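You operate a simulated robot arm through the tools that you are given. There is no shell and no other tool.

You run a simulated robot arm. Do the job below in one go: nothing can be reset, and whatever is moved stays where it is left.

JOB
Get the top of the long bench ready for work. At the end: the grind knob is turned to rough; the green token is on the top of the long bench; the teal pot is on the top of the dark green box; the red token is on the top of the long bench; whatever was shut is shut again. Leave all else as you found it, and nothing knocked over. Set down upright: teal pot.

It is judged by the outcome, as a careful person would: the job done as asked, and still so three seconds after it is handed in. It fails if anything else is knocked over, pushed out of place, dropped, spilled or broken.

ROBOT AND FRAMES
A 6-joint arm with a two-finger parallel gripper, fixed in place. Base frame: the origin is at the foot of the arm, x ahead of it, y to its left, z up; the work surface is at about z = 85. Lengths are in cm, angles in rad, forces in N, time in s.
With the tool pointing down near the work surface it reaches from about 26 to 68 cm from the base axis. Its first joint turns from -1.152 to 1.152 rad. Payload 2.9 kg.
The tool frame sits at the grasp point between the pads (the TCP): z along the fingers, y along the line on which they close. The tips reach 3 cm beyond it. Largest opening 11 cm; finger width 2, thickness 1; the body of the gripper, 4.8 by 11.2 cm, starts 5.5 cm behind the TCP.
Orientation is told as [roll, pitch, yaw] about the base's x, y, z axes, in that order, counted from this pose: with the fingers straight down and closing along the base's y, the tool's x points along the base's -x, its y along +y and its z along -z.

CONTROLS
- The arm moves only by the tool play_rows. Its argument "series" is a list of rows, each an object of numbers (a shift or turn left out is 0, a gripper value left out holds the last): "jaw": the finger opening in cm, from 0 to 11; "x", "y", "z": the shift along the tool's x, y, z in cm; "rx", "ry", "rz": the turn, a rotation vector about the tool's x, y, z in rad. In form: [{"jaw": .., "x": .., "y": .., "z": .., "rx": .., "ry": .., "rz": ..}, ...]. A call has 1 to 20 rows; each row shifts and turns the commanded pose from where the row before left it, along the tool's axes as they then stand. A row lasts 0.2 s, in which the tool goes at most 5 cm and 0.15 rad; a call with a longer step from one row to the next is refused whole, and so is a gripper value outside its range. Where a pose cannot be reached the arm comes as near as it can. A force on the tool above 40 N (or 10 N above the force at the start of the call, whichever is more), or a blocked arm, ends the call early, and 0.2 s more pass. Each finger travels about 10.8 cm/s and halts on what it meets, pressing with about 39 N; the grip force reading is that of the motor and also rises with nothing between the fingers. The clock runs only during rows and for 0.2 s after the last one: add rows that do not move to give the fingers time. The reply holds the time, the measured pose of the TCP, the force on the tool along the base axes, the opening and the grip force, in the units named above and with some noise, with the torque about the TCP (base axes, N m) and any sound that the robot's microphone picked up.
- Cameras (640 x 400 px; columns grow to the right, rows downward): "scene" is fixed at [6.84, 42.36, 139.71]; the picture's right is [-0.85, -0.53, 0.00], its down [-0.24, 0.38, -0.89] and it looks along [0.47, -0.76, -0.45] (base axes); focal length 214 px, centre (320, 200). "wrist" rides on the gripper at [7.2, 1.7, -10.3] in the tool frame; the picture's right is [-0.23, 0.97, 0.00], its down [-0.76, -0.18, -0.62] and it looks along [-0.61, -0.14, 0.78] (tool axes); focal length 222 px, centre (320, 200). There is no depth. A picture from a camera that has moved, and an enlarged one, comes with that camera's place and axes in the base frame and with its lens.
- camera(camera): a new picture of that camera. The clock stands still meanwhile.
- close_up(camera, box): a new picture of the part [left, top, right, bottom] of that camera's present view, enlarged. The clock stands still meanwhile.
- hand_in(): hands the job in; it is judged then, once.

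Nothing tells you positions but the pictures and the camera data. Unless the task says otherwise, let go and move clear before handing in.

The tools are called after "Call:" by a JSON object that holds its "name" and its "arguments". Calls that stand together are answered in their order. play_rows: Moves the arm, as the interface text tells. Its arguments: {"type":"object","properties":{"series":{"type":"array","items":{"type":"object","properties":{"jaw":{"type":"number"},"x":{"type":"number"},"y":{"type":"number"},"z":{"type":"number"},"rx":{"type":"number"},"ry":{"type":"number"},"rz":{"type":"number"}}}}},"required":["series"]} The other tools are called the same way: camera (camera) takes a picture; close_up (camera, box) takes an enlarged picture of a part of a camera's view; hand_in () hands the job in.

At the start:

```text
clock: 0.0
tool_pos: [34.03, -18.6, 129.99]
ee_rot: [-0.001, -0.001, -0.001]
force: [-0.3, 0.1, -1.0]
torque: [-0.02, 0.03, -0.02]
finger_gap: 11.01
gripper_force: 0.0
```

scene: 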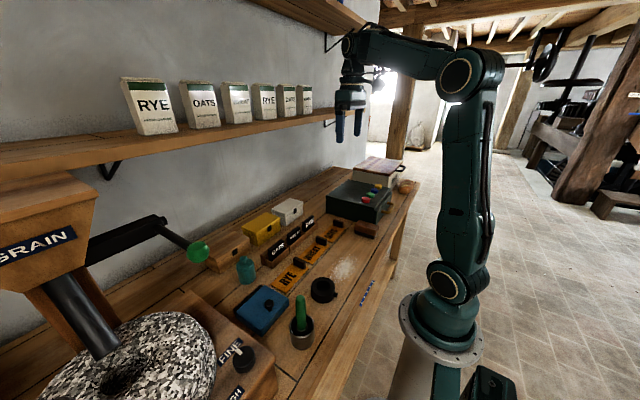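
wrist: 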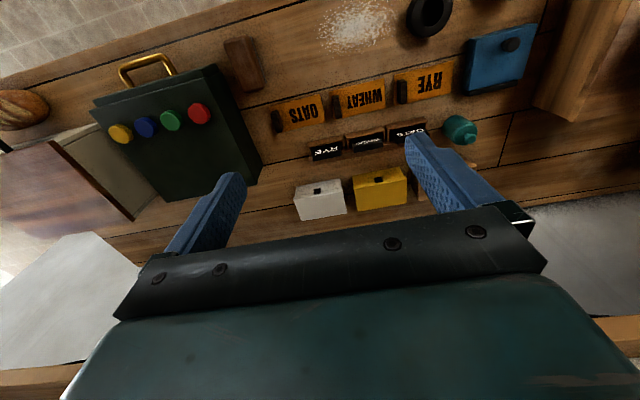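

I see a long bench with a mill at the near left (knob on its front), a dark green box with four coloured tokens or knobs on it, a teal pot, and various boxes. I'll look closer at each before moving anything.

Call:
{"name": "close_up", "arguments": {"camera": "scene", "box": [320, 140, 430, 230]}}

Call:
{"name": "close_up", "arguments": {"camera": "scene", "box": [160, 190, 400, 350]}}

Call:
{"name": "close_up", "arguments": {"camera": "scene", "box": [160, 300, 320, 400]}}

Call:
{"name": "close_up", "arguments": {"camera": "wrist", "box": [0, 0, 320, 200]}}

Call:
{"name": "close_up", "arguments": {"camera": "wrist", "box": [220, 0, 640, 240]}}

```text
4.44 times, centred on (375, 185) of scene
camera zoom: at [6.84, 42.36, 139.71], right [-0.85, -0.53, 0.0], down [-0.24, 0.38, -0.89], along [0.47, -0.76, -0.45], focal length 953 px, centre (76, 267)
```

zoom: 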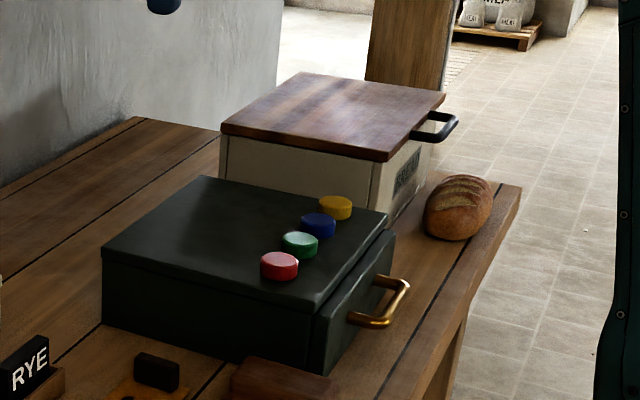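

```text
2.50 times, centred on (280, 270) of scene
camera zoom: at [6.84, 42.36, 139.71], right [-0.85, -0.53, 0.0], down [-0.24, 0.38, -0.89], along [0.47, -0.76, -0.45], focal length 536 px, centre (420, 25)
```

zoom: 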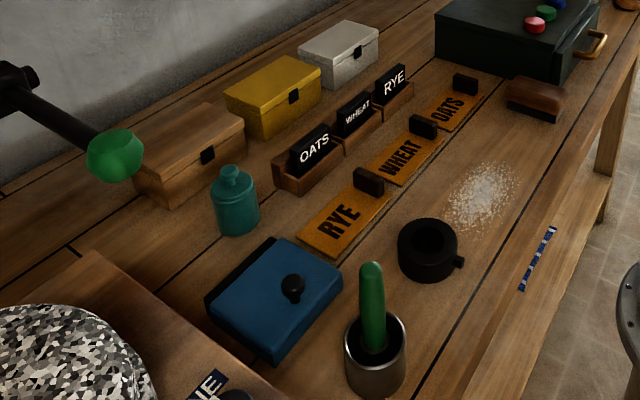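

```text
4.00 times, centred on (240, 350) of scene
camera zoom: at [6.84, 42.36, 139.71], right [-0.85, -0.53, 0.0], down [-0.24, 0.38, -0.89], along [0.47, -0.76, -0.45], focal length 858 px, centre (640, -400)
```

zoom: 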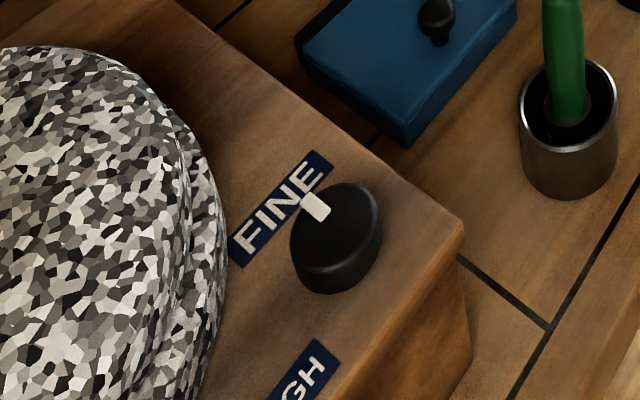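

```text
2.00 times, centred on (160, 100) of wrist
camera zoom: at [26.72, -16.92, 140.31], right [0.23, 0.97, 0.0], down [0.76, -0.18, 0.62], along [0.61, -0.14, -0.78], focal length 444 px, centre (640, 400)
```

zoom: 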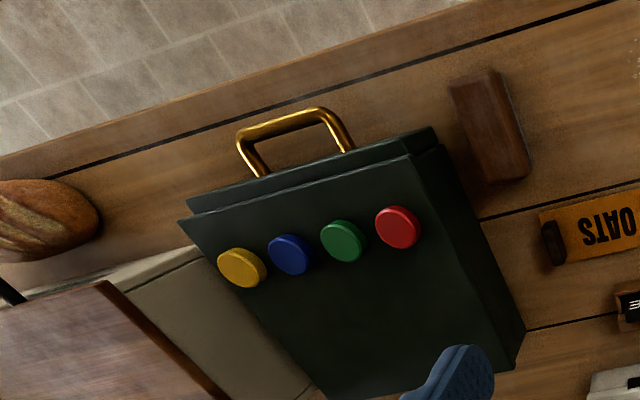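

```text
1.52 times, centred on (430, 120) of wrist
camera zoom: at [26.72, -16.92, 140.31], right [0.23, 0.97, 0.0], down [0.76, -0.18, 0.62], along [0.61, -0.14, -0.78], focal length 338 px, centre (152, 322)
```

zoom: 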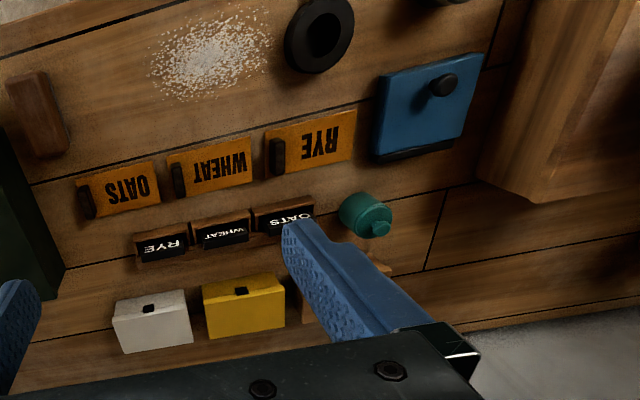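

The four tokens (yellow, blue, green, red) sit on the dark green box around (35, -43, 96), the teal pot is near (54, 11), and the knob on the mill body is at roughly (30, 31) pointing to FINE. I'll move the wrist camera to look at the mill knob first.

Call:
{"name": "play_rows", "arguments": {"series": [{"x": 0.67, "y": 3.6, "z": 0.8}, {"x": 0.67, "y": 3.6, "z": 0.8}, {"x": 0.67, "y": 3.6, "z": 0.8}, {"x": 0.67, "y": 3.6, "z": 0.8}, {"x": 0.67, "y": 3.6, "z": 0.8}, {"x": 0.67, "y": 3.6, "z": 0.8}, {"rz": -0.1428}, {"rz": -0.1428}, {"rz": -0.1428}, {"rz": -0.1428}, {"rz": -0.1428}, {"rz": -0.1428}, {"rz": -0.1428}, {"rz": -0.1428}, {"rz": -0.1428}, {"rz": -0.1428}, {"rz": -0.1428}]}}

Call:
{"name": "camera", "arguments": {"camera": "wrist"}}

Call:
{"name": "camera", "arguments": {"camera": "scene"}}

```text
clock: 3.6
tool_pos: [30.15, 3.09, 125.03]
ee_rot: [0.001, 0.002, 1.573]
force: [-0.3, 0.3, -0.2]
torque: [0.0, 0.0, 0.01]
finger_gap: 11.01
gripper_force: 0.1
```

```text
taken
camera wrist: at [28.32, -4.28, 135.42], right [-0.97, 0.23, 0.0], down [0.18, 0.76, 0.62], along [0.14, 0.61, -0.78], focal length 222 px, centre (320, 200)
```

wrist: 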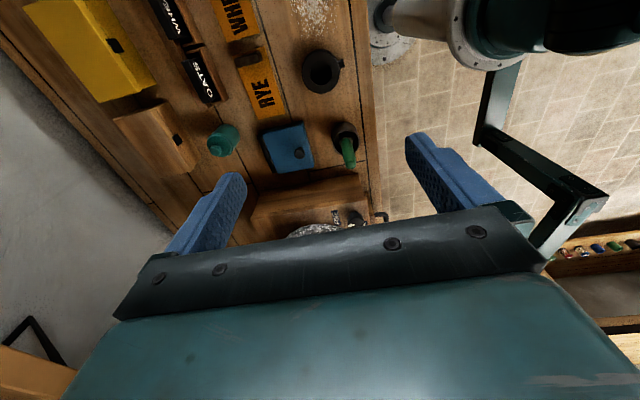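

```text
taken
```

scene: 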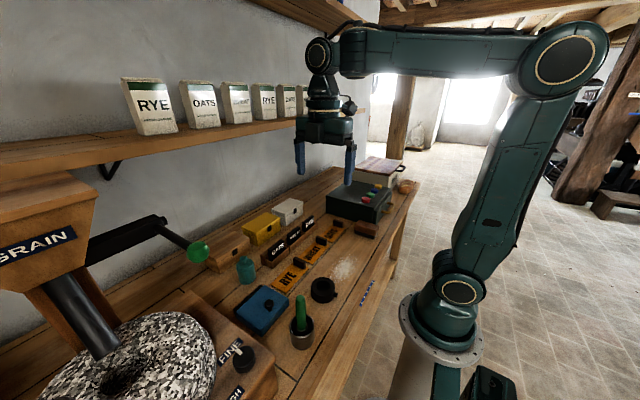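

The gripper hides the lower half of the wrist view, so I need the camera nearly over the target. I'll slide toward the mill at height to see the knob.

Call:
{"name": "play_rows", "arguments": {"series": [{"x": -4, "z": -0.6, "y": 0.3}, {"x": -4, "z": -0.6, "y": 0.3}, {"x": -4, "z": -0.6, "y": 0.3}, {"x": -4, "z": -0.6, "y": 0.3}, {"x": -4, "z": -0.6, "y": 0.3}]}}

Call:
{"name": "camera", "arguments": {"camera": "wrist"}}

Call:
{"name": "camera", "arguments": {"camera": "scene"}}

```text
clock: 4.8
tool_pos: [28.34, 23.34, 128.0]
ee_rot: [-0.001, 0.001, 1.568]
force: [1.1, 0.5, -0.4]
torque: [-0.04, 0.03, -0.02]
finger_gap: 11.01
gripper_force: 0.1
```

```text
taken
camera wrist: at [26.5, 15.92, 138.33], right [-0.97, 0.23, 0.0], down [0.18, 0.76, 0.62], along [0.14, 0.61, -0.78], focal length 222 px, centre (320, 200)
```

wrist: 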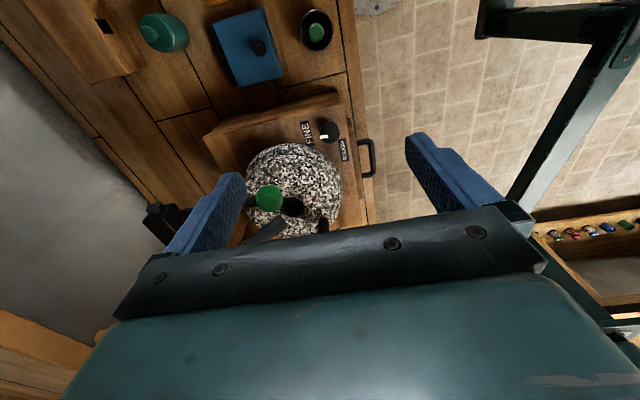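

```text
taken
```

scene: 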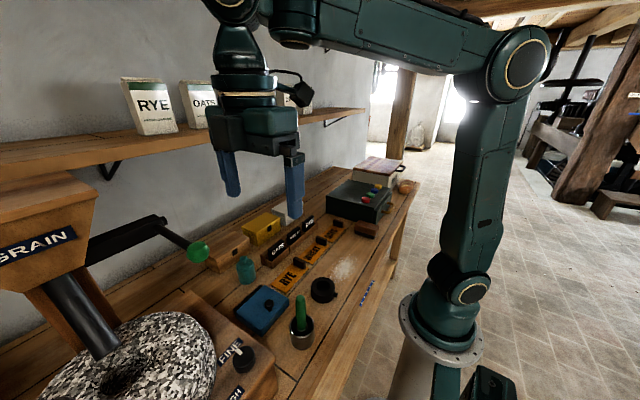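

Call:
{"name": "close_up", "arguments": {"camera": "wrist", "box": [200, 80, 400, 205]}}

Call:
{"name": "close_up", "arguments": {"camera": "wrist", "box": [80, 0, 400, 200]}}

```text
3.20 times, centred on (300, 142) of wrist
camera zoom: at [26.5, 15.92, 138.33], right [-0.97, 0.23, 0.0], down [0.18, 0.76, 0.62], along [0.14, 0.61, -0.78], focal length 711 px, centre (384, 384)
```

zoom: 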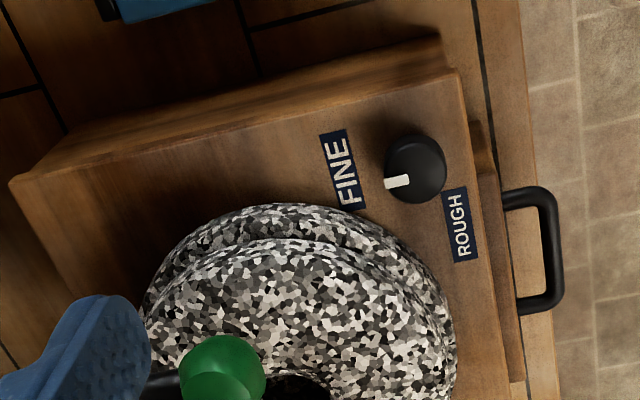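

```text
2.00 times, centred on (240, 100) of wrist
camera zoom: at [26.5, 15.92, 138.33], right [-0.97, 0.23, 0.0], down [0.18, 0.76, 0.62], along [0.14, 0.61, -0.78], focal length 444 px, centre (480, 400)
```

zoom: 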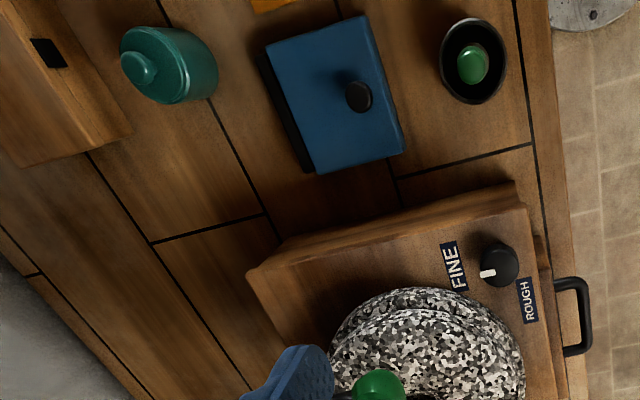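

Call:
{"name": "close_up", "arguments": {"camera": "wrist", "box": [292, 112, 356, 152]}}

Call:
{"name": "close_up", "arguments": {"camera": "scene", "box": [205, 335, 285, 400]}}

```text
10.00 times, centred on (324, 132) of wrist
camera zoom: at [26.5, 15.92, 138.33], right [-0.97, 0.23, 0.0], down [0.18, 0.76, 0.62], along [0.14, 0.61, -0.78], focal length 2221 px, centre (280, 880)
```

zoom: 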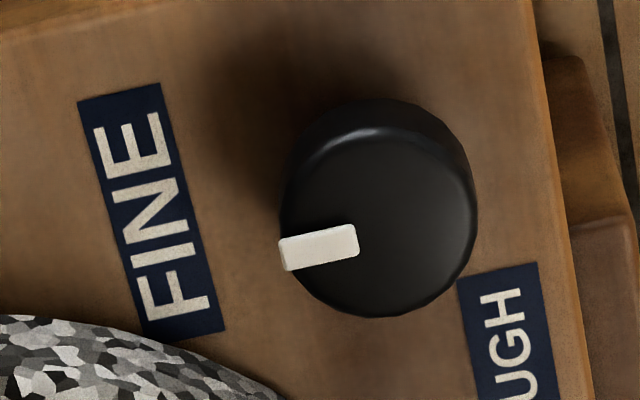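

```text
6.15 times, centred on (245, 368) of scene
camera zoom: at [6.84, 42.36, 139.71], right [-0.85, -0.53, 0.0], down [-0.24, 0.38, -0.89], along [0.47, -0.76, -0.45], focal length 1320 px, centre (782, -831)
```

zoom: 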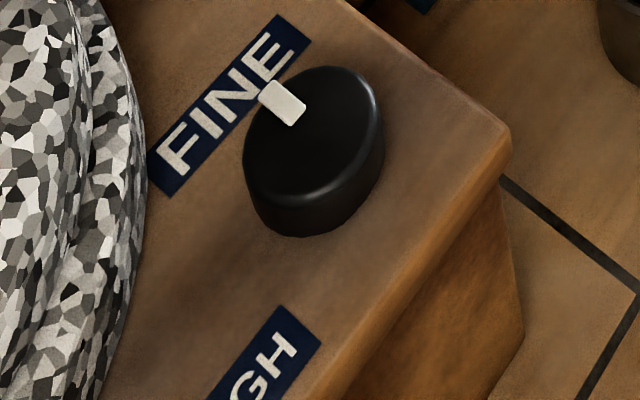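

The knob (about 28.3, 31.9, top near z 99.5) points along +x at FINE; ROUGH lies at about 110° counter-clockwise from there. The mill's crank ball hangs near (35.5, 30, 118), so I'll check clearances around the wrist carefully.

Call:
{"name": "close_up", "arguments": {"camera": "scene", "box": [160, 0, 340, 230]}}

Call:
{"name": "close_up", "arguments": {"camera": "scene", "box": [0, 160, 240, 310]}}

```text
1.74 times, centred on (250, 115) of scene
camera zoom: at [6.84, 42.36, 139.71], right [-0.85, -0.53, 0.0], down [-0.24, 0.38, -0.89], along [0.47, -0.76, -0.45], focal length 373 px, centre (442, 348)
```

zoom: 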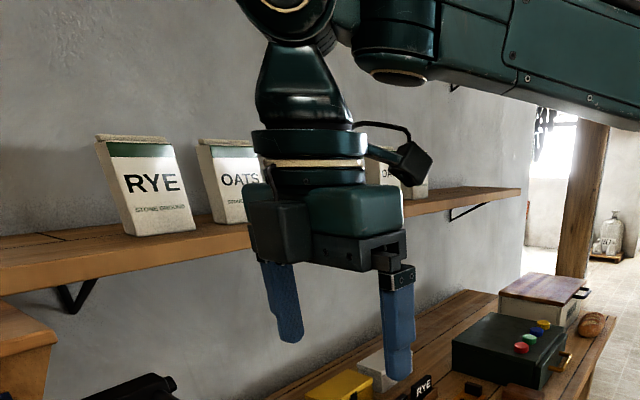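

```text
2.67 times, centred on (120, 235) of scene
camera zoom: at [6.84, 42.36, 139.71], right [-0.85, -0.53, 0.0], down [-0.24, 0.38, -0.89], along [0.47, -0.76, -0.45], focal length 572 px, centre (853, 107)
```

zoom: 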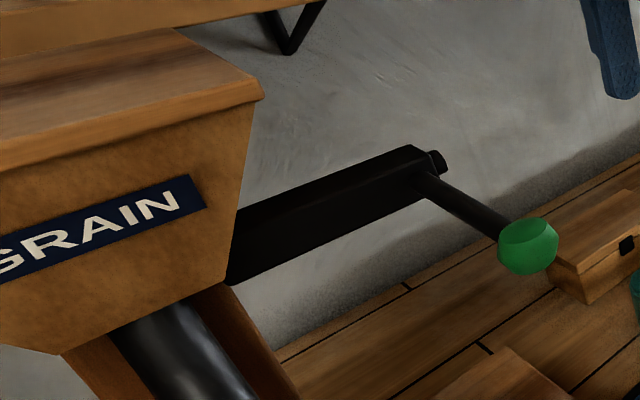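

Call:
{"name": "close_up", "arguments": {"camera": "scene", "box": [190, 0, 350, 100]}}

Call:
{"name": "close_up", "arguments": {"camera": "scene", "box": [300, 0, 640, 400]}}

```text
4.00 times, centred on (270, 50) of scene
camera zoom: at [6.84, 42.36, 139.71], right [-0.85, -0.53, 0.0], down [-0.24, 0.38, -0.89], along [0.47, -0.76, -0.45], focal length 858 px, centre (520, 800)
```

zoom: 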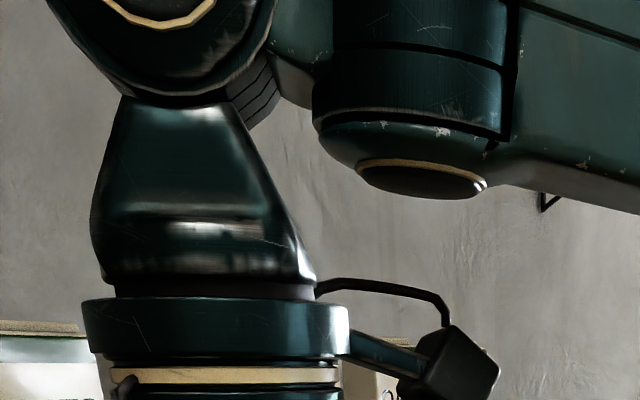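

```text
1.00 times, centred on (470, 200) of scene (not enlarged: the box is as wide or as high as the picture)
camera zoom: at [6.84, 42.36, 139.71], right [-0.85, -0.53, 0.0], down [-0.24, 0.38, -0.89], along [0.47, -0.76, -0.45], focal length 214 px, centre (170, 200)
```

zoom: 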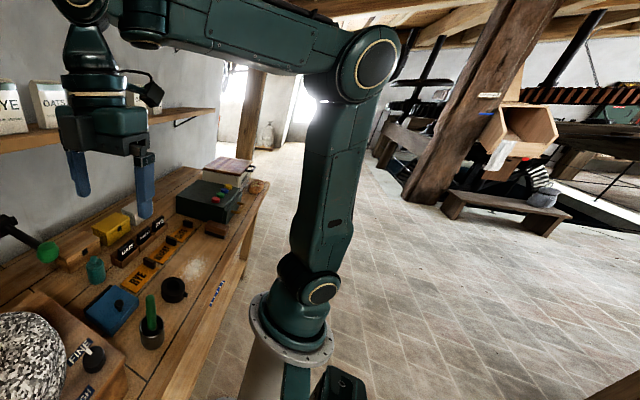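

I'll turn the tool to yaw -0.5, lean the wrist back toward the base by 0.35 rad (this keeps the wrist away from the crank ball), and narrow the jaws before approaching the knob.

Call:
{"name": "play_rows", "arguments": {"series": [{"jaw": 5.2, "rz": 0.1379}, {"rz": 0.1379}, {"rz": 0.1379}, {"rz": 0.1379}, {"rz": 0.1379}, {"rz": 0.1379}, {"rz": 0.1379}, {"rz": 0.1379}, {"rz": 0.1379}, {"rz": 0.1379}, {"rz": 0.1379}, {"rz": 0.1379}, {"rz": 0.1379}, {"rz": 0.1379}, {"rz": 0.1379}, {"ry": -0.1167}, {"ry": -0.1167}, {"ry": -0.1166}]}}

Call:
{"name": "camera", "arguments": {"camera": "scene"}}

Call:
{"name": "camera", "arguments": {"camera": "wrist"}}

```text
clock: 8.6
tool_pos: [28.62, 23.59, 128.53]
ee_rot: [-0.014, -0.281, -0.508]
force: [-0.1, -0.4, 0.2]
torque: [0.02, -0.06, 0.04]
finger_gap: 5.18
gripper_force: 0.0
out of reach, approached as far as the arm can: row 16, 18
```

```text
taken
```

scene: 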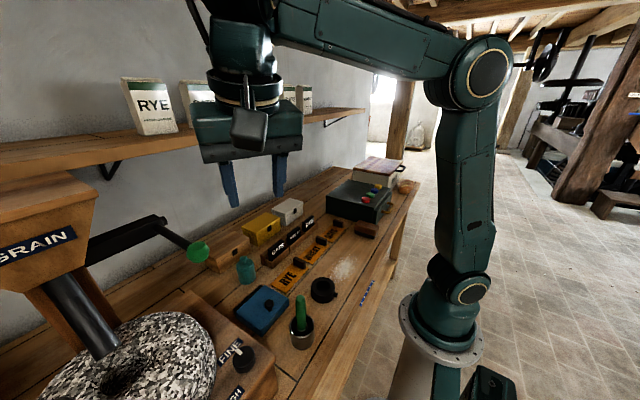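

```text
taken
camera wrist: at [20.89, 29.85, 136.36], right [0.67, 0.74, 0.05], down [0.4, -0.42, 0.81], along [0.62, -0.52, -0.58], focal length 222 px, centre (320, 200)
```

wrist: 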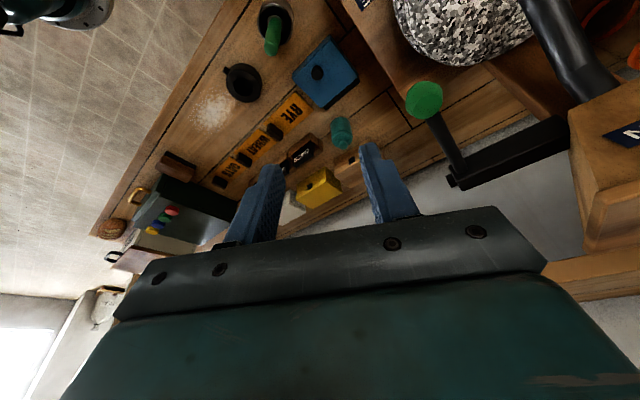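

The ball's location at (35.5, 30.1, 118.5) is confirmed by a second view. Now I'll move down to just above the knob at about z = 112, staying clear on the -x side of the ball.

Call:
{"name": "play_rows", "arguments": {"series": [{"x": 1.875, "y": 1.498, "z": 2.722}, {"x": 1.875, "y": 1.498, "z": 2.722}, {"x": 1.875, "y": 1.498, "z": 2.722}, {"x": 1.875, "y": 1.498, "z": 2.722}, {"x": 1.875, "y": 1.498, "z": 2.722}]}}

Call:
{"name": "camera", "arguments": {"camera": "scene"}}

Call:
{"name": "camera", "arguments": {"camera": "wrist"}}

```text
clock: 9.8
tool_pos: [28.97, 35.26, 123.0]
ee_rot: [-0.014, -0.283, -0.497]
force: [-0.2, 0.0, 0.2]
torque: [-0.03, 0.0, -0.02]
finger_gap: 5.19
gripper_force: 0.1
out of reach, approached as far as the arm can: row 1, 2, 3, 4, 5
```

```text
taken
```

scene: 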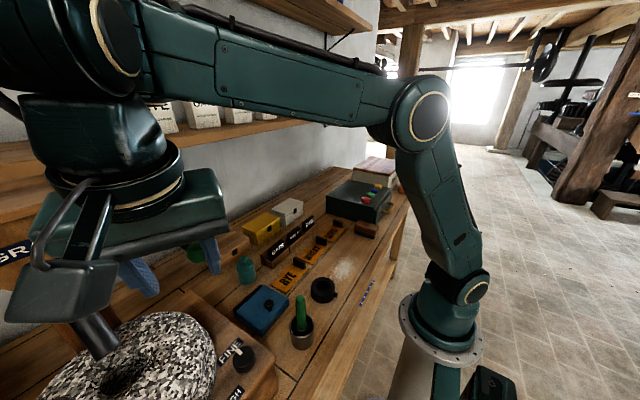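

```text
taken
camera wrist: at [21.05, 41.48, 130.89], right [0.66, 0.75, 0.05], down [0.41, -0.41, 0.81], along [0.63, -0.52, -0.58], focal length 222 px, centre (320, 200)
```

wrist: 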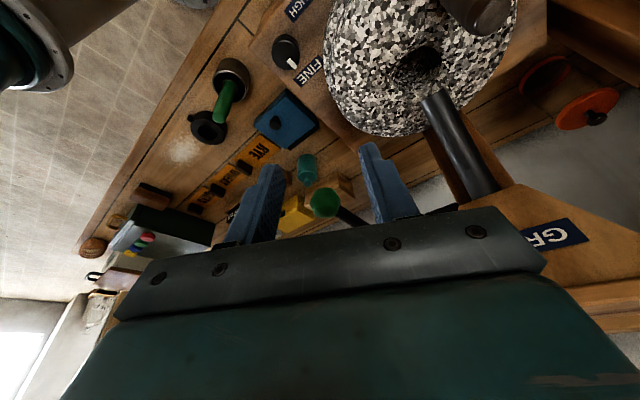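

The arm hit a wrist limit with that sideways lean and stopped short at (29, 35.3, 123). I'll rotate the yaw back toward the arm's natural direction (about the vertical) in small steps and see how it follows.

Call:
{"name": "play_rows", "arguments": {"series": [{"rx": -0.041, "rz": -0.113}, {"rx": -0.041, "rz": -0.113}, {"rx": -0.041, "rz": -0.113}]}}

```text
clock: 10.6
tool_pos: [29.55, 37.11, 125.73]
ee_rot: [0.009, -0.282, -0.142]
force: [-0.2, -0.6, -0.1]
torque: [-0.01, 0.0, 0.0]
finger_gap: 5.2
gripper_force: 0.1
out of reach, approached as far as the arm can: row 1, 2, 3
```

Call:
{"name": "play_rows", "arguments": {"series": [{"ry": 0.15}]}}

Call:
{"name": "camera", "arguments": {"camera": "scene"}}

```text
clock: 11.0
tool_pos: [29.68, 37.14, 125.64]
ee_rot: [0.014, -0.134, -0.14]
force: [-0.3, 1.1, 0.4]
torque: [0.01, -0.01, -0.02]
finger_gap: 5.19
gripper_force: 0.0
```

```text
taken
```

scene: 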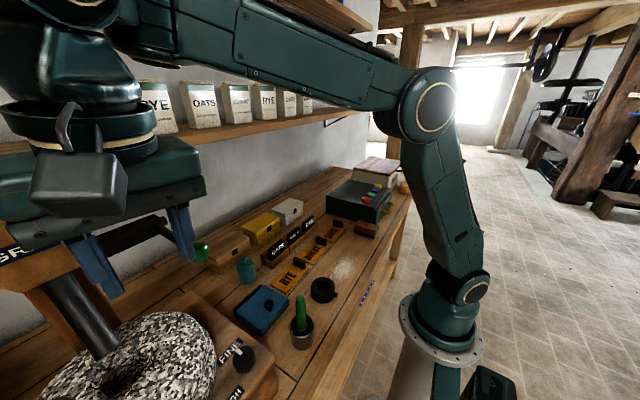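

The commanded pose follows the reached pose, so the state is known. Now I'll bring the yaw to about 0.35 (closer to the arm's plane) with about 0.2 rad lean.

Call:
{"name": "play_rows", "arguments": {"series": [{"rx": -0.0164, "rz": -0.1214}, {"rx": -0.0164, "rz": -0.1214}, {"rx": -0.0164, "rz": -0.1214}, {"rx": -0.0164, "rz": -0.1214}, {"ry": -0.07}]}}

```text
clock: 12.2
tool_pos: [29.7, 37.12, 125.86]
ee_rot: [0.008, -0.188, 0.352]
force: [-0.3, 0.1, -0.2]
torque: [-0.01, -0.04, 0.0]
finger_gap: 5.2
gripper_force: 0.3
```

Call:
{"name": "play_rows", "arguments": {"series": [{"x": 1.29, "y": -0.88, "z": 3.398}, {"x": 1.29, "y": -0.88, "z": 3.398}, {"x": 1.29, "y": -0.88, "z": 3.398}, {"x": 1.29, "y": -0.88, "z": 3.398}, {"x": 1.29, "y": -0.88, "z": 3.398}]}}

Call:
{"name": "camera", "arguments": {"camera": "scene"}}

Call:
{"name": "camera", "arguments": {"camera": "wrist"}}

```text
clock: 13.4
tool_pos: [33.86, 39.95, 122.78]
ee_rot: [0.009, -0.21, 0.349]
force: [0.2, 0.0, 0.3]
torque: [0.02, 0.03, -0.02]
finger_gap: 5.21
gripper_force: 0.2
out of reach, approached as far as the arm can: row 1, 2, 3, 4, 5
```

```text
taken
```

scene: 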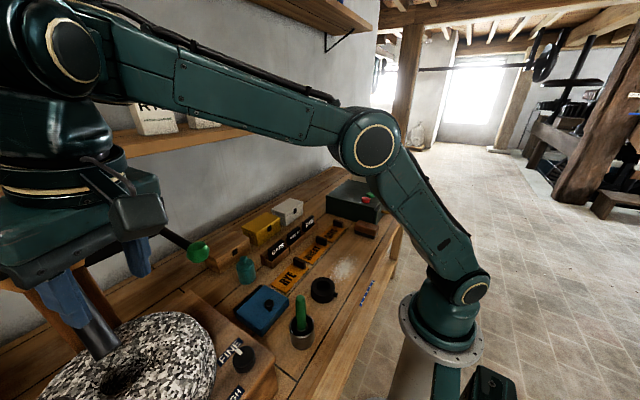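

```text
taken
camera wrist: at [24.52, 38.14, 131.4], right [-0.13, 0.99, 0.06], down [0.64, 0.04, 0.77], along [0.76, 0.13, -0.64], focal length 222 px, centre (320, 200)
```

wrist: 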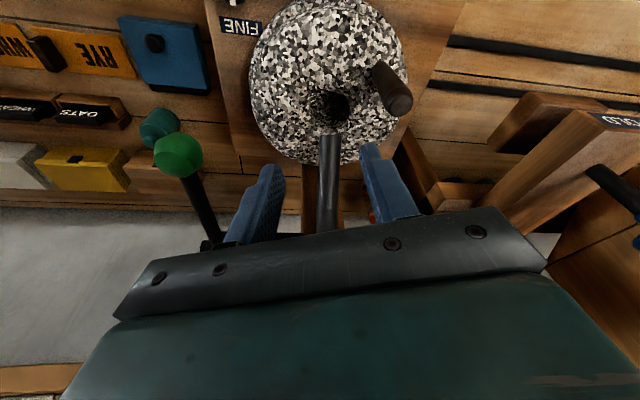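

The arm again wandered toward the hopper because the pose was at a limit. I'll raise it, straighten the tool to vertical and step back from the hopper before retrying.

Call:
{"name": "play_rows", "arguments": {"series": [{"z": -2, "x": 1.5}, {"ry": 0.1}, {"ry": 0.1}]}}

Call:
{"name": "camera", "arguments": {"camera": "scene"}}

```text
clock: 14.2
tool_pos: [32.02, 39.6, 124.45]
ee_rot: [-0.002, -0.059, 0.39]
force: [2.0, -0.2, 1.3]
torque: [0.04, 0.21, -0.09]
finger_gap: 5.2
gripper_force: 0.1
```

```text
taken
```

scene: 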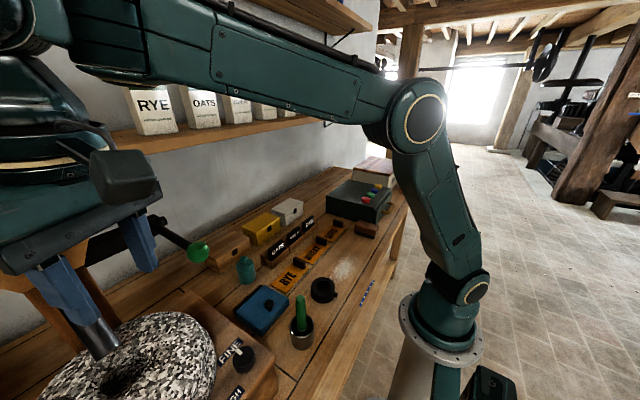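

Call:
{"name": "play_rows", "arguments": {"series": [{}, {}]}}

Call:
{"name": "camera", "arguments": {"camera": "scene"}}

Call:
{"name": "camera", "arguments": {"camera": "wrist"}}

```text
clock: 14.8
tool_pos: [32.08, 39.59, 124.31]
ee_rot: [0.003, -0.055, 0.35]
force: [0.2, -0.2, -0.1]
torque: [0.0, 0.0, 0.01]
finger_gap: 5.17
gripper_force: 0.1
```

```text
taken
```

scene: 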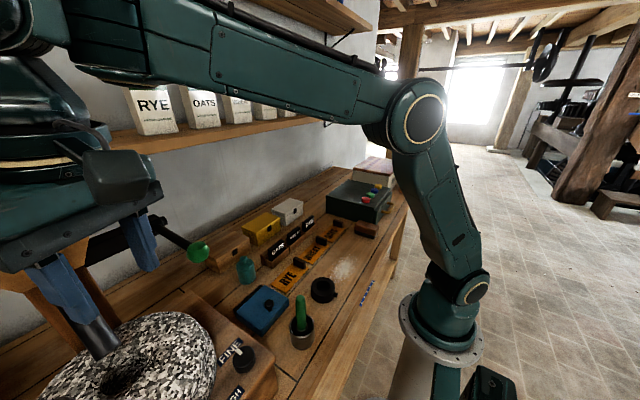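

```text
taken
camera wrist: at [24.13, 38.3, 134.24], right [-0.12, 0.99, 0.02], down [0.74, 0.08, 0.66], along [0.66, 0.09, -0.75], focal length 222 px, centre (320, 200)
```

wrist: 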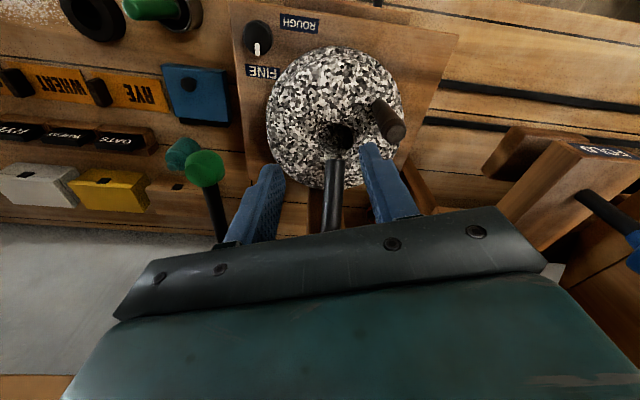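

Call:
{"name": "close_up", "arguments": {"camera": "wrist", "box": [225, 5, 345, 80]}}

Call:
{"name": "close_up", "arguments": {"camera": "wrist", "box": [380, 60, 640, 240]}}

```text
5.33 times, centred on (285, 42) of wrist
camera zoom: at [24.13, 38.3, 134.24], right [-0.12, 0.99, 0.02], down [0.74, 0.08, 0.66], along [0.66, 0.09, -0.75], focal length 1185 px, centre (507, 1040)
```

zoom: 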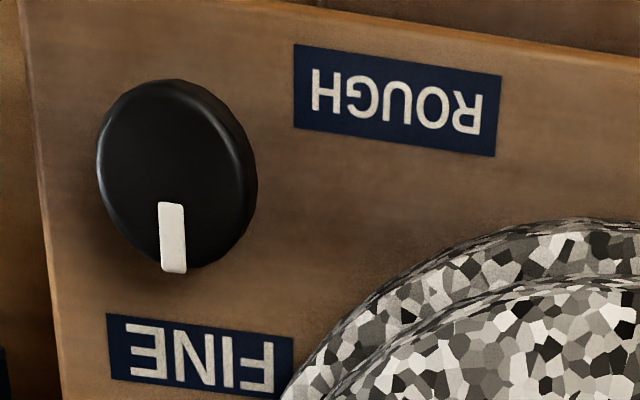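

```text
2.22 times, centred on (510, 150) of wrist
camera zoom: at [24.13, 38.3, 134.24], right [-0.12, 0.99, 0.02], down [0.74, 0.08, 0.66], along [0.66, 0.09, -0.75], focal length 494 px, centre (-102, 311)
```

zoom: 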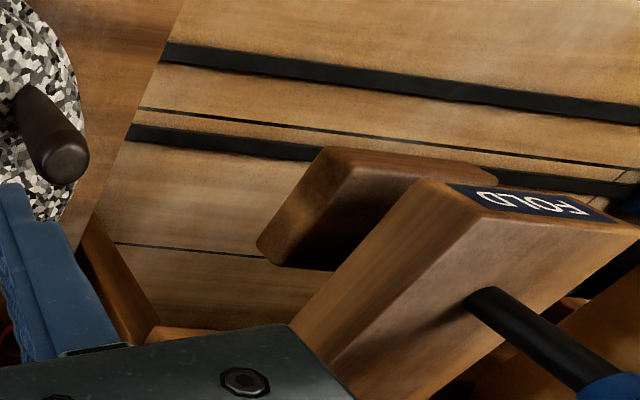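

That view confirms the knob at about (28.3, 31.6), top z ≈ 100, pointer along +x; the ROUGH label is about 1.9 rad counter-clockwise from there. I'll try a near-vertical tool to a point above the knob.

Call:
{"name": "play_rows", "arguments": {"series": [{"x": 1.698, "y": -1.553, "z": 2.238}, {"x": 1.698, "y": -1.553, "z": 2.238}, {"x": 1.698, "y": -1.553, "z": 2.238}, {"x": 1.698, "y": -1.553, "z": 2.238}, {}]}}

Call:
{"name": "camera", "arguments": {"camera": "scene"}}

Call:
{"name": "camera", "arguments": {"camera": "wrist"}}

```text
clock: 16.0
tool_pos: [30.6, 34.32, 120.26]
ee_rot: [0.01, -0.008, 0.349]
force: [0.3, 0.0, -0.4]
torque: [0.02, 0.01, 0.03]
finger_gap: 5.22
gripper_force: 0.0
out of reach, approached as far as the arm can: row 2, 3, 4
```

```text
taken
```

scene: 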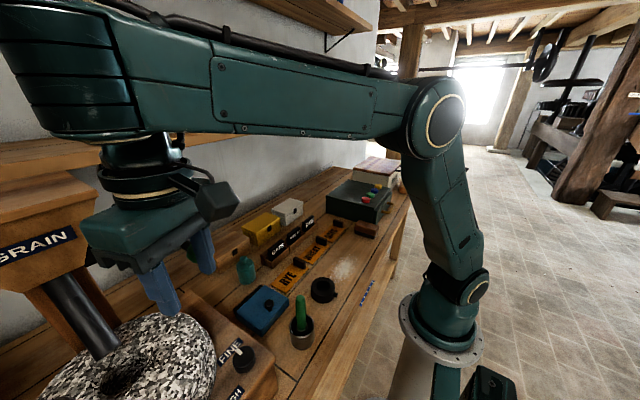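

```text
taken
camera wrist: at [23.04, 33.23, 130.61], right [-0.12, 0.99, 0.01], down [0.77, 0.09, 0.63], along [0.62, 0.08, -0.78], focal length 222 px, centre (320, 200)
```

wrist: 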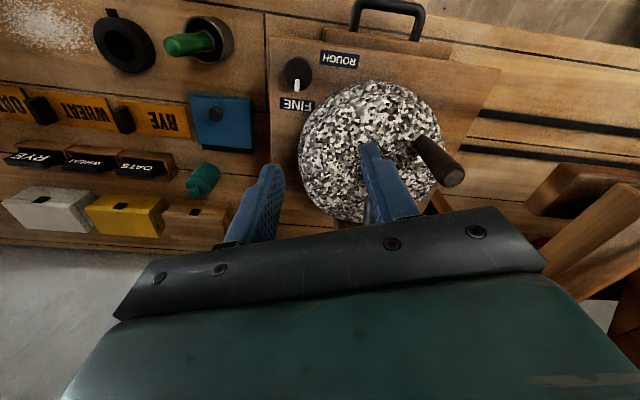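

The wrist folded into another branch; the natural branch seems to be with larger yaw. I'll rise above the ball's height and rotate the yaw back up to about 1.4.

Call:
{"name": "play_rows", "arguments": {"series": [{"z": -3}, {"z": -3}, {"rz": -0.13}, {"rz": -0.13}, {"rz": -0.13}, {"rz": -0.13}, {"rz": -0.13}, {"rz": -0.13}, {"rz": -0.13}, {"rz": -0.13}, {}]}}

Call:
{"name": "camera", "arguments": {"camera": "scene"}}

```text
clock: 18.4
tool_pos: [29.87, 33.38, 123.56]
ee_rot: [-0.003, -0.016, 1.392]
force: [0.8, 0.2, -0.4]
torque: [0.03, -0.01, 0.06]
finger_gap: 5.19
gripper_force: 0.0
out of reach, approached as far as the arm can: row 1, 2
```

```text
taken
```

scene: 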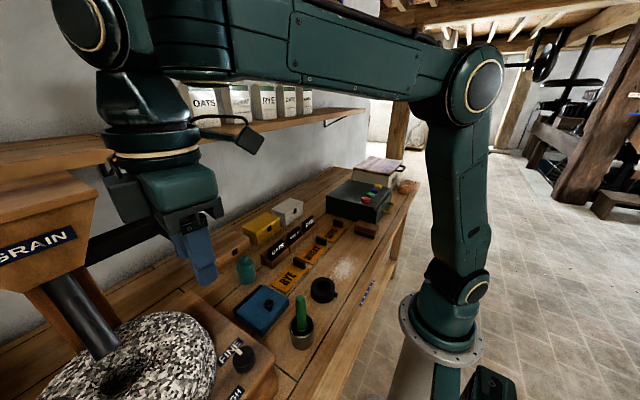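

Call:
{"name": "close_up", "arguments": {"camera": "scene", "box": [40, 0, 280, 150]}}

Call:
{"name": "camera", "arguments": {"camera": "wrist"}}

```text
2.67 times, centred on (160, 75) of scene
camera zoom: at [6.84, 42.36, 139.71], right [-0.85, -0.53, 0.0], down [-0.24, 0.38, -0.89], along [0.47, -0.76, -0.45], focal length 572 px, centre (747, 533)
```

zoom: 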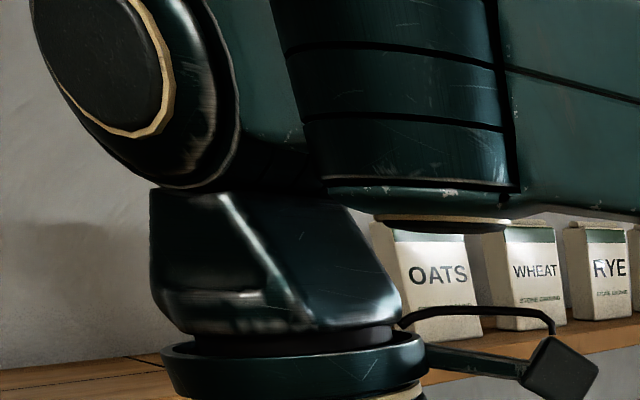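

```text
taken
camera wrist: at [26.63, 26.21, 133.84], right [-0.92, 0.4, 0.0], down [0.31, 0.71, 0.64], along [0.25, 0.58, -0.77], focal length 222 px, centre (320, 200)
```

wrist: 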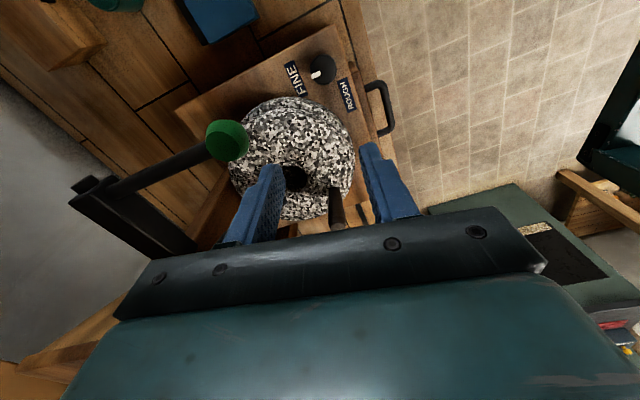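

Now I'll lean the wrist back about 0.25 rad and descend in a corridor at about (25, 28), away from the ball, checking reach as I go.

Call:
{"name": "play_rows", "arguments": {"series": [{"ry": -0.125}, {"ry": -0.125}, {}, {"x": 2.248, "y": 0.958, "z": 2.383}, {"x": 2.248, "y": 0.958, "z": 2.383}, {"x": 2.248, "y": 0.958, "z": 2.383}, {"x": 2.248, "y": 0.958, "z": 2.383}, {}]}}

Call:
{"name": "camera", "arguments": {"camera": "scene"}}

Call:
{"name": "camera", "arguments": {"camera": "wrist"}}

```text
clock: 20.2
tool_pos: [30.85, 32.22, 126.57]
ee_rot: [-0.001, -0.181, 1.392]
force: [0.4, -0.8, -0.5]
torque: [0.03, -0.04, 0.0]
finger_gap: 5.24
gripper_force: 0.1
out of reach, approached as far as the arm can: row 1, 2, 4, 5, 6, 7
```

```text
taken
```

scene: 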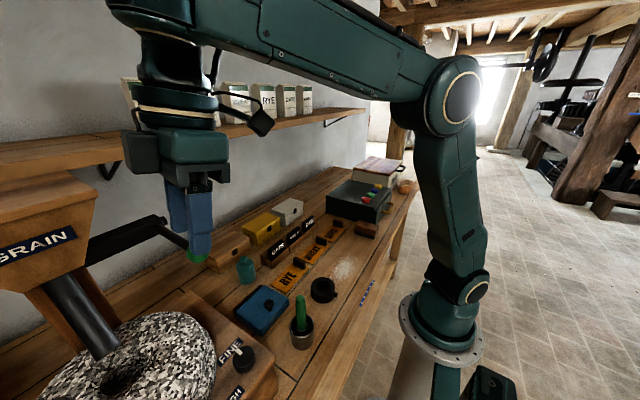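

```text
taken
camera wrist: at [27.56, 23.47, 135.44], right [-0.92, 0.39, 0.04], down [0.29, 0.59, 0.75], along [0.27, 0.7, -0.66], focal length 222 px, centre (320, 200)
```

wrist: 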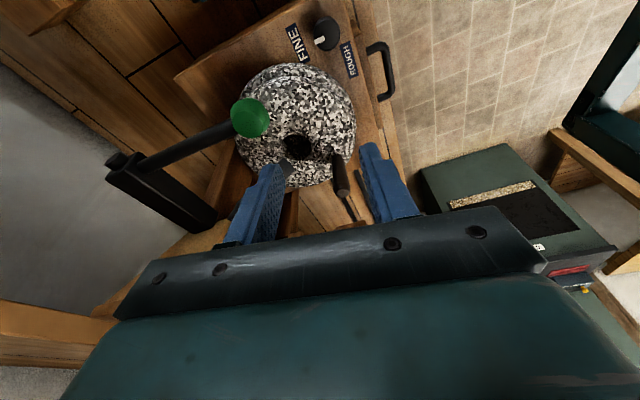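

Leaning back near this height keeps hitting a limit/singularity. I'll return to a vertical tool, slide to the corridor (25.5, 27) above free space, then check before descending vertically.

Call:
{"name": "play_rows", "arguments": {"series": [{"ry": 0.0905}, {"ry": 0.0905}, {}, {"x": 2.02, "y": 1.45}, {"x": 2.02, "y": 1.45}, {"x": 2.02, "y": 1.45}, {}]}}

Call:
{"name": "camera", "arguments": {"camera": "scene"}}

```text
clock: 21.8
tool_pos: [25.68, 27.14, 126.4]
ee_rot: [-0.002, -0.005, 1.39]
force: [-0.2, -0.4, -0.1]
torque: [0.05, 0.01, -0.02]
finger_gap: 5.19
gripper_force: 0.0
```

```text
taken
```

scene: 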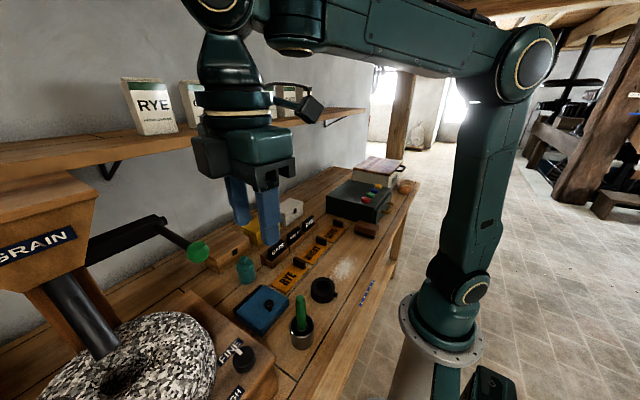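

Call:
{"name": "play_rows", "arguments": {"series": [{"z": 2.5}, {"z": 2.5}, {"z": 2.5}, {}]}}

```text
clock: 22.8
tool_pos: [25.94, 27.08, 118.72]
ee_rot: [-0.002, -0.005, 1.392]
force: [0.0, -0.4, 0.6]
torque: [-0.01, 0.01, -0.02]
finger_gap: 5.21
gripper_force: 0.0
```

Call:
{"name": "play_rows", "arguments": {"series": [{"z": 2.5}, {"z": 2.5}, {"z": 2.5}, {"z": 2.5}, {"z": 2.5}, {}]}}

Call:
{"name": "camera", "arguments": {"camera": "scene"}}

Call:
{"name": "camera", "arguments": {"camera": "wrist"}}

```text
clock: 24.2
tool_pos: [25.59, 27.18, 106.38]
ee_rot: [-0.001, -0.005, 1.392]
force: [-1.5, -0.6, -0.9]
torque: [-0.02, -0.01, 0.0]
finger_gap: 5.19
gripper_force: 0.0
```

```text
taken
```

scene: 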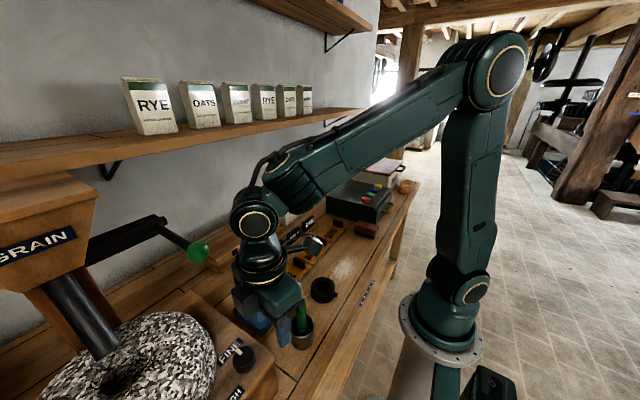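

```text
taken
camera wrist: at [22.51, 20.11, 116.72], right [-0.92, 0.4, 0.0], down [0.31, 0.71, 0.63], along [0.25, 0.58, -0.78], focal length 222 px, centre (320, 200)
```

wrist: 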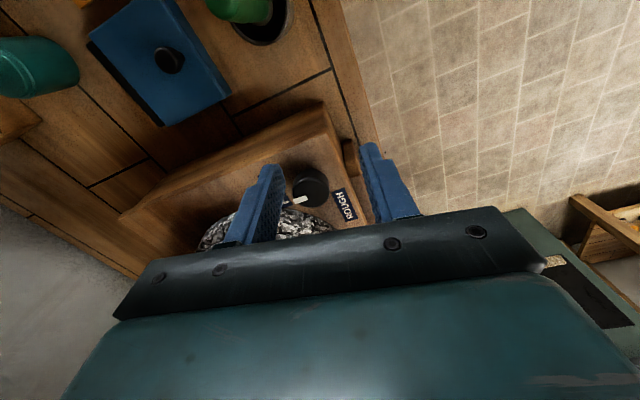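

Call:
{"name": "close_up", "arguments": {"camera": "scene", "box": [200, 130, 360, 340]}}

Call:
{"name": "close_up", "arguments": {"camera": "wrist", "box": [240, 140, 400, 240]}}

```text
1.90 times, centred on (280, 235) of scene
camera zoom: at [6.84, 42.36, 139.71], right [-0.85, -0.53, 0.0], down [-0.24, 0.38, -0.89], along [0.47, -0.76, -0.45], focal length 408 px, centre (396, 133)
```

zoom: 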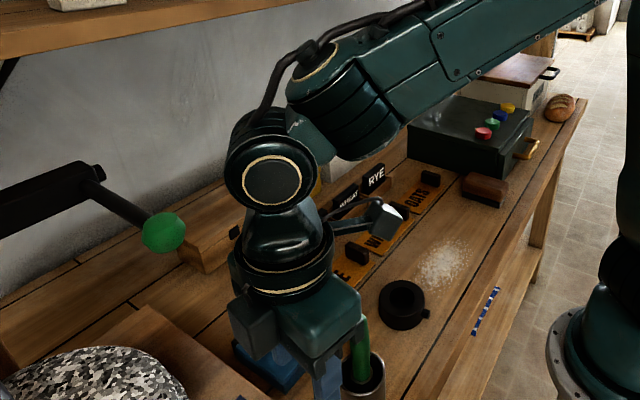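

```text
4.00 times, centred on (320, 190) of wrist
camera zoom: at [22.51, 20.11, 116.72], right [-0.92, 0.4, 0.0], down [0.31, 0.71, 0.63], along [0.25, 0.58, -0.78], focal length 888 px, centre (320, 240)
```

zoom: 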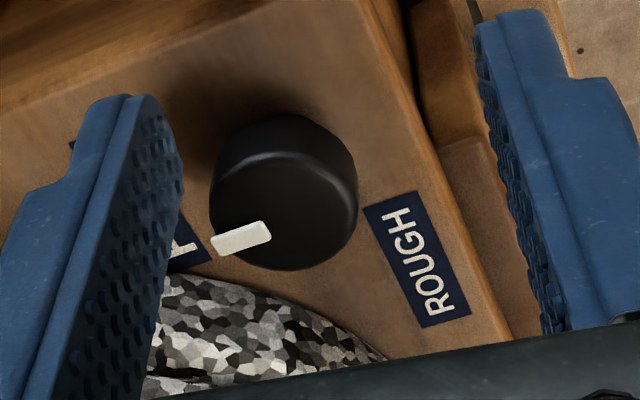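

Down here the arm is out of the singular zone and the tool is at (25.6, 27.2, 106.4). I'll lean back 0.17 rad and turn to yaw 0.8, then approach the knob.

Call:
{"name": "play_rows", "arguments": {"series": [{"ry": -0.085}, {"ry": -0.085}, {}, {"rx": 0.0203, "rz": 0.1183}, {"rx": 0.0203, "rz": 0.1183}, {"rx": 0.0203, "rz": 0.1183}, {"rx": 0.0203, "rz": 0.1183}, {"rx": 0.0203, "rz": 0.1183}, {}]}}

```text
clock: 26.2
tool_pos: [25.81, 27.15, 106.46]
ee_rot: [0.002, -0.174, 0.787]
force: [0.0, -0.4, -0.5]
torque: [-0.01, 0.03, 0.01]
finger_gap: 5.19
gripper_force: 0.1
```

Call:
{"name": "play_rows", "arguments": {"series": [{"x": 0.374, "z": 2.128}, {"x": -2.4, "y": 0.67, "z": 0.42}, {"x": -2.4, "y": 0.67, "z": 0.42}, {}]}}

Call:
{"name": "camera", "arguments": {"camera": "scene"}}

Call:
{"name": "camera", "arguments": {"camera": "wrist"}}

```text
clock: 27.2
tool_pos: [28.2, 31.79, 104.38]
ee_rot: [0.001, -0.175, 0.79]
force: [-0.1, -0.3, -0.1]
torque: [-0.04, 0.0, 0.04]
finger_gap: 5.19
gripper_force: 0.1
```

```text
taken
```

scene: 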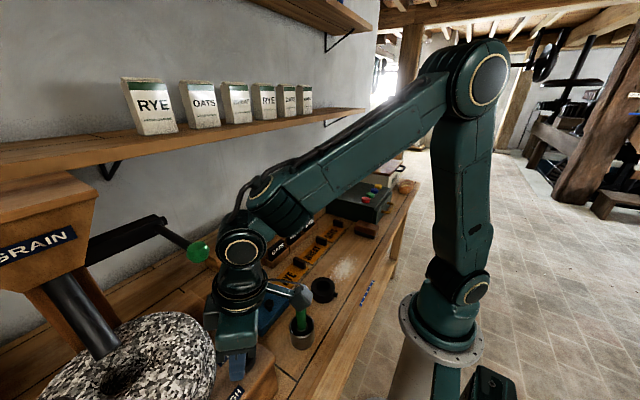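

```text
taken
camera wrist: at [20.57, 26.51, 113.29], right [-0.53, 0.84, 0.04], down [0.58, 0.33, 0.75], along [0.62, 0.42, -0.66], focal length 222 px, centre (320, 200)
```

wrist: 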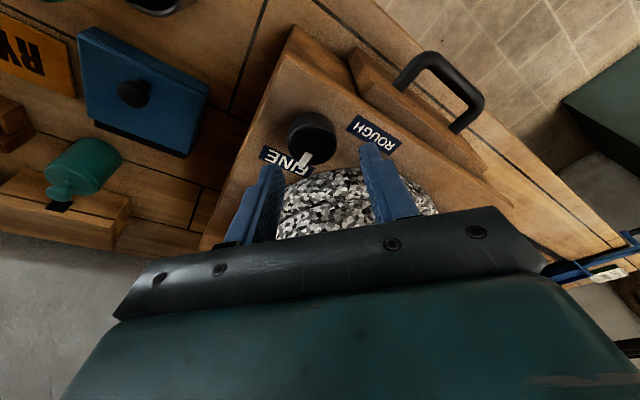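

Call:
{"name": "close_up", "arguments": {"camera": "wrist", "box": [260, 90, 420, 190]}}

Call:
{"name": "close_up", "arguments": {"camera": "scene", "box": [180, 220, 320, 400]}}

```text
4.00 times, centred on (340, 140) of wrist
camera zoom: at [20.57, 26.51, 113.29], right [-0.53, 0.84, 0.04], down [0.58, 0.33, 0.75], along [0.62, 0.42, -0.66], focal length 888 px, centre (240, 440)
```

zoom: 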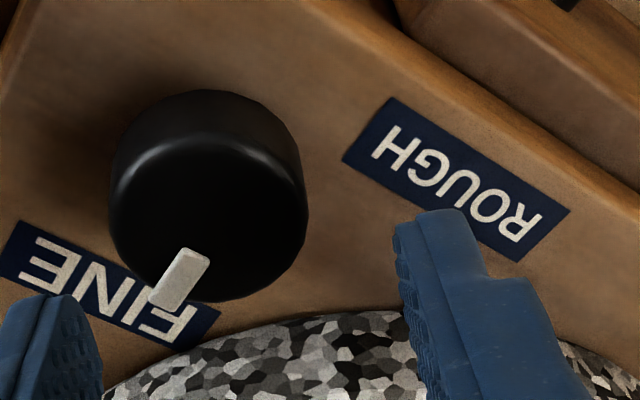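

```text
2.22 times, centred on (250, 310) of scene
camera zoom: at [6.84, 42.36, 139.71], right [-0.85, -0.53, 0.0], down [-0.24, 0.38, -0.89], along [0.47, -0.76, -0.45], focal length 477 px, centre (476, -44)
```

zoom: 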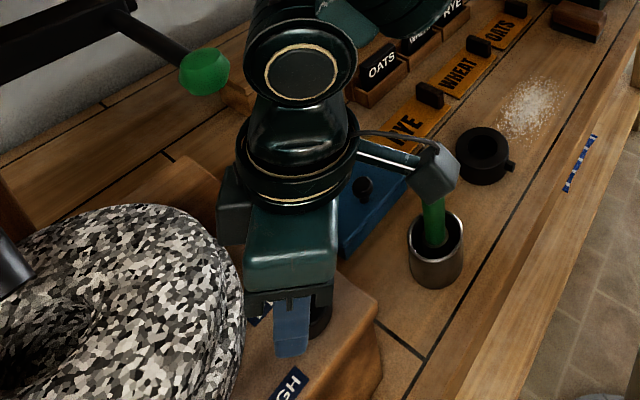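

Knob centre refined to about (28.35, 31.45). The fingers straddle it with about 0.8 cm to spare each side, so I'll descend onto it.

Call:
{"name": "play_rows", "arguments": {"series": [{"x": 0.354, "y": -0.173, "z": 1.0}, {"x": 0.354, "y": -0.173, "z": 1.2}, {"z": 1.0}, {}]}}

Call:
{"name": "close_up", "arguments": {"camera": "wrist", "box": [240, 80, 420, 200]}}

```text
clock: 28.2
tool_pos: [28.38, 31.35, 100.82]
ee_rot: [0.003, -0.177, 0.791]
force: [-0.5, 0.6, 0.2]
torque: [0.02, 0.01, 0.01]
finger_gap: 5.18
gripper_force: 0.1
```

```text
3.33 times, centred on (330, 140) of wrist
camera zoom: at [20.78, 26.04, 109.86], right [-0.53, 0.84, 0.04], down [0.58, 0.33, 0.75], along [0.62, 0.42, -0.66], focal length 740 px, centre (287, 400)
```

zoom: 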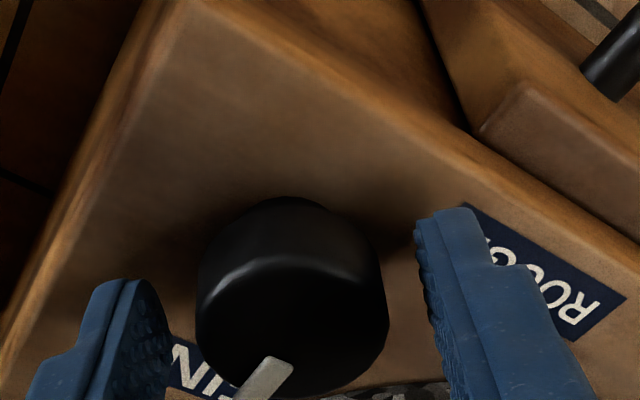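

The knob sits centred between the fingers. Closing on it.

Call:
{"name": "play_rows", "arguments": {"series": [{"jaw": 2.5}, {}, {}]}}

```text
clock: 29.0
tool_pos: [28.33, 31.36, 100.81]
ee_rot: [0.001, -0.173, 0.793]
force: [-5.0, 6.8, -5.2]
torque: [0.38, 0.06, 0.05]
finger_gap: 3.51
gripper_force: 44.8
```

Call:
{"name": "play_rows", "arguments": {"series": [{"y": 0.12}, {"rx": -0.0209, "rz": -0.1182}, {"rx": -0.0209, "rz": -0.1182}, {}]}}

Call:
{"name": "close_up", "arguments": {"camera": "wrist", "box": [240, 80, 420, 200]}}

```text
clock: 30.0
tool_pos: [28.35, 31.39, 100.84]
ee_rot: [0.0, -0.174, 1.028]
force: [-0.2, -11.5, -5.5]
torque: [0.14, -0.47, -0.01]
finger_gap: 3.49
gripper_force: 45.3
```

```text
3.33 times, centred on (330, 140) of wrist
camera zoom: at [22.21, 24.47, 109.89], right [-0.72, 0.69, 0.04], down [0.48, 0.46, 0.74], along [0.5, 0.55, -0.67], focal length 740 px, centre (287, 400)
```

zoom: 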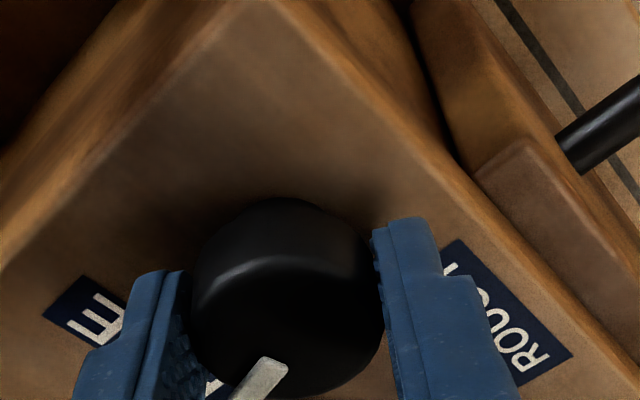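

The knob turns with the gripper. I'll relieve the side force a little and keep turning.

Call:
{"name": "play_rows", "arguments": {"series": [{"x": 0.085, "y": -0.05, "z": -0.015}, {"rx": -0.0198, "rz": -0.1123}, {"rx": -0.0198, "rz": -0.1123}, {"rx": -0.0198, "rz": -0.1123}, {}]}}

```text
clock: 31.2
tool_pos: [28.43, 31.3, 100.99]
ee_rot: [0.001, -0.174, 1.371]
force: [17.3, 3.2, -32.0]
torque: [0.01, -0.32, -0.03]
finger_gap: 3.54
gripper_force: 45.3
```

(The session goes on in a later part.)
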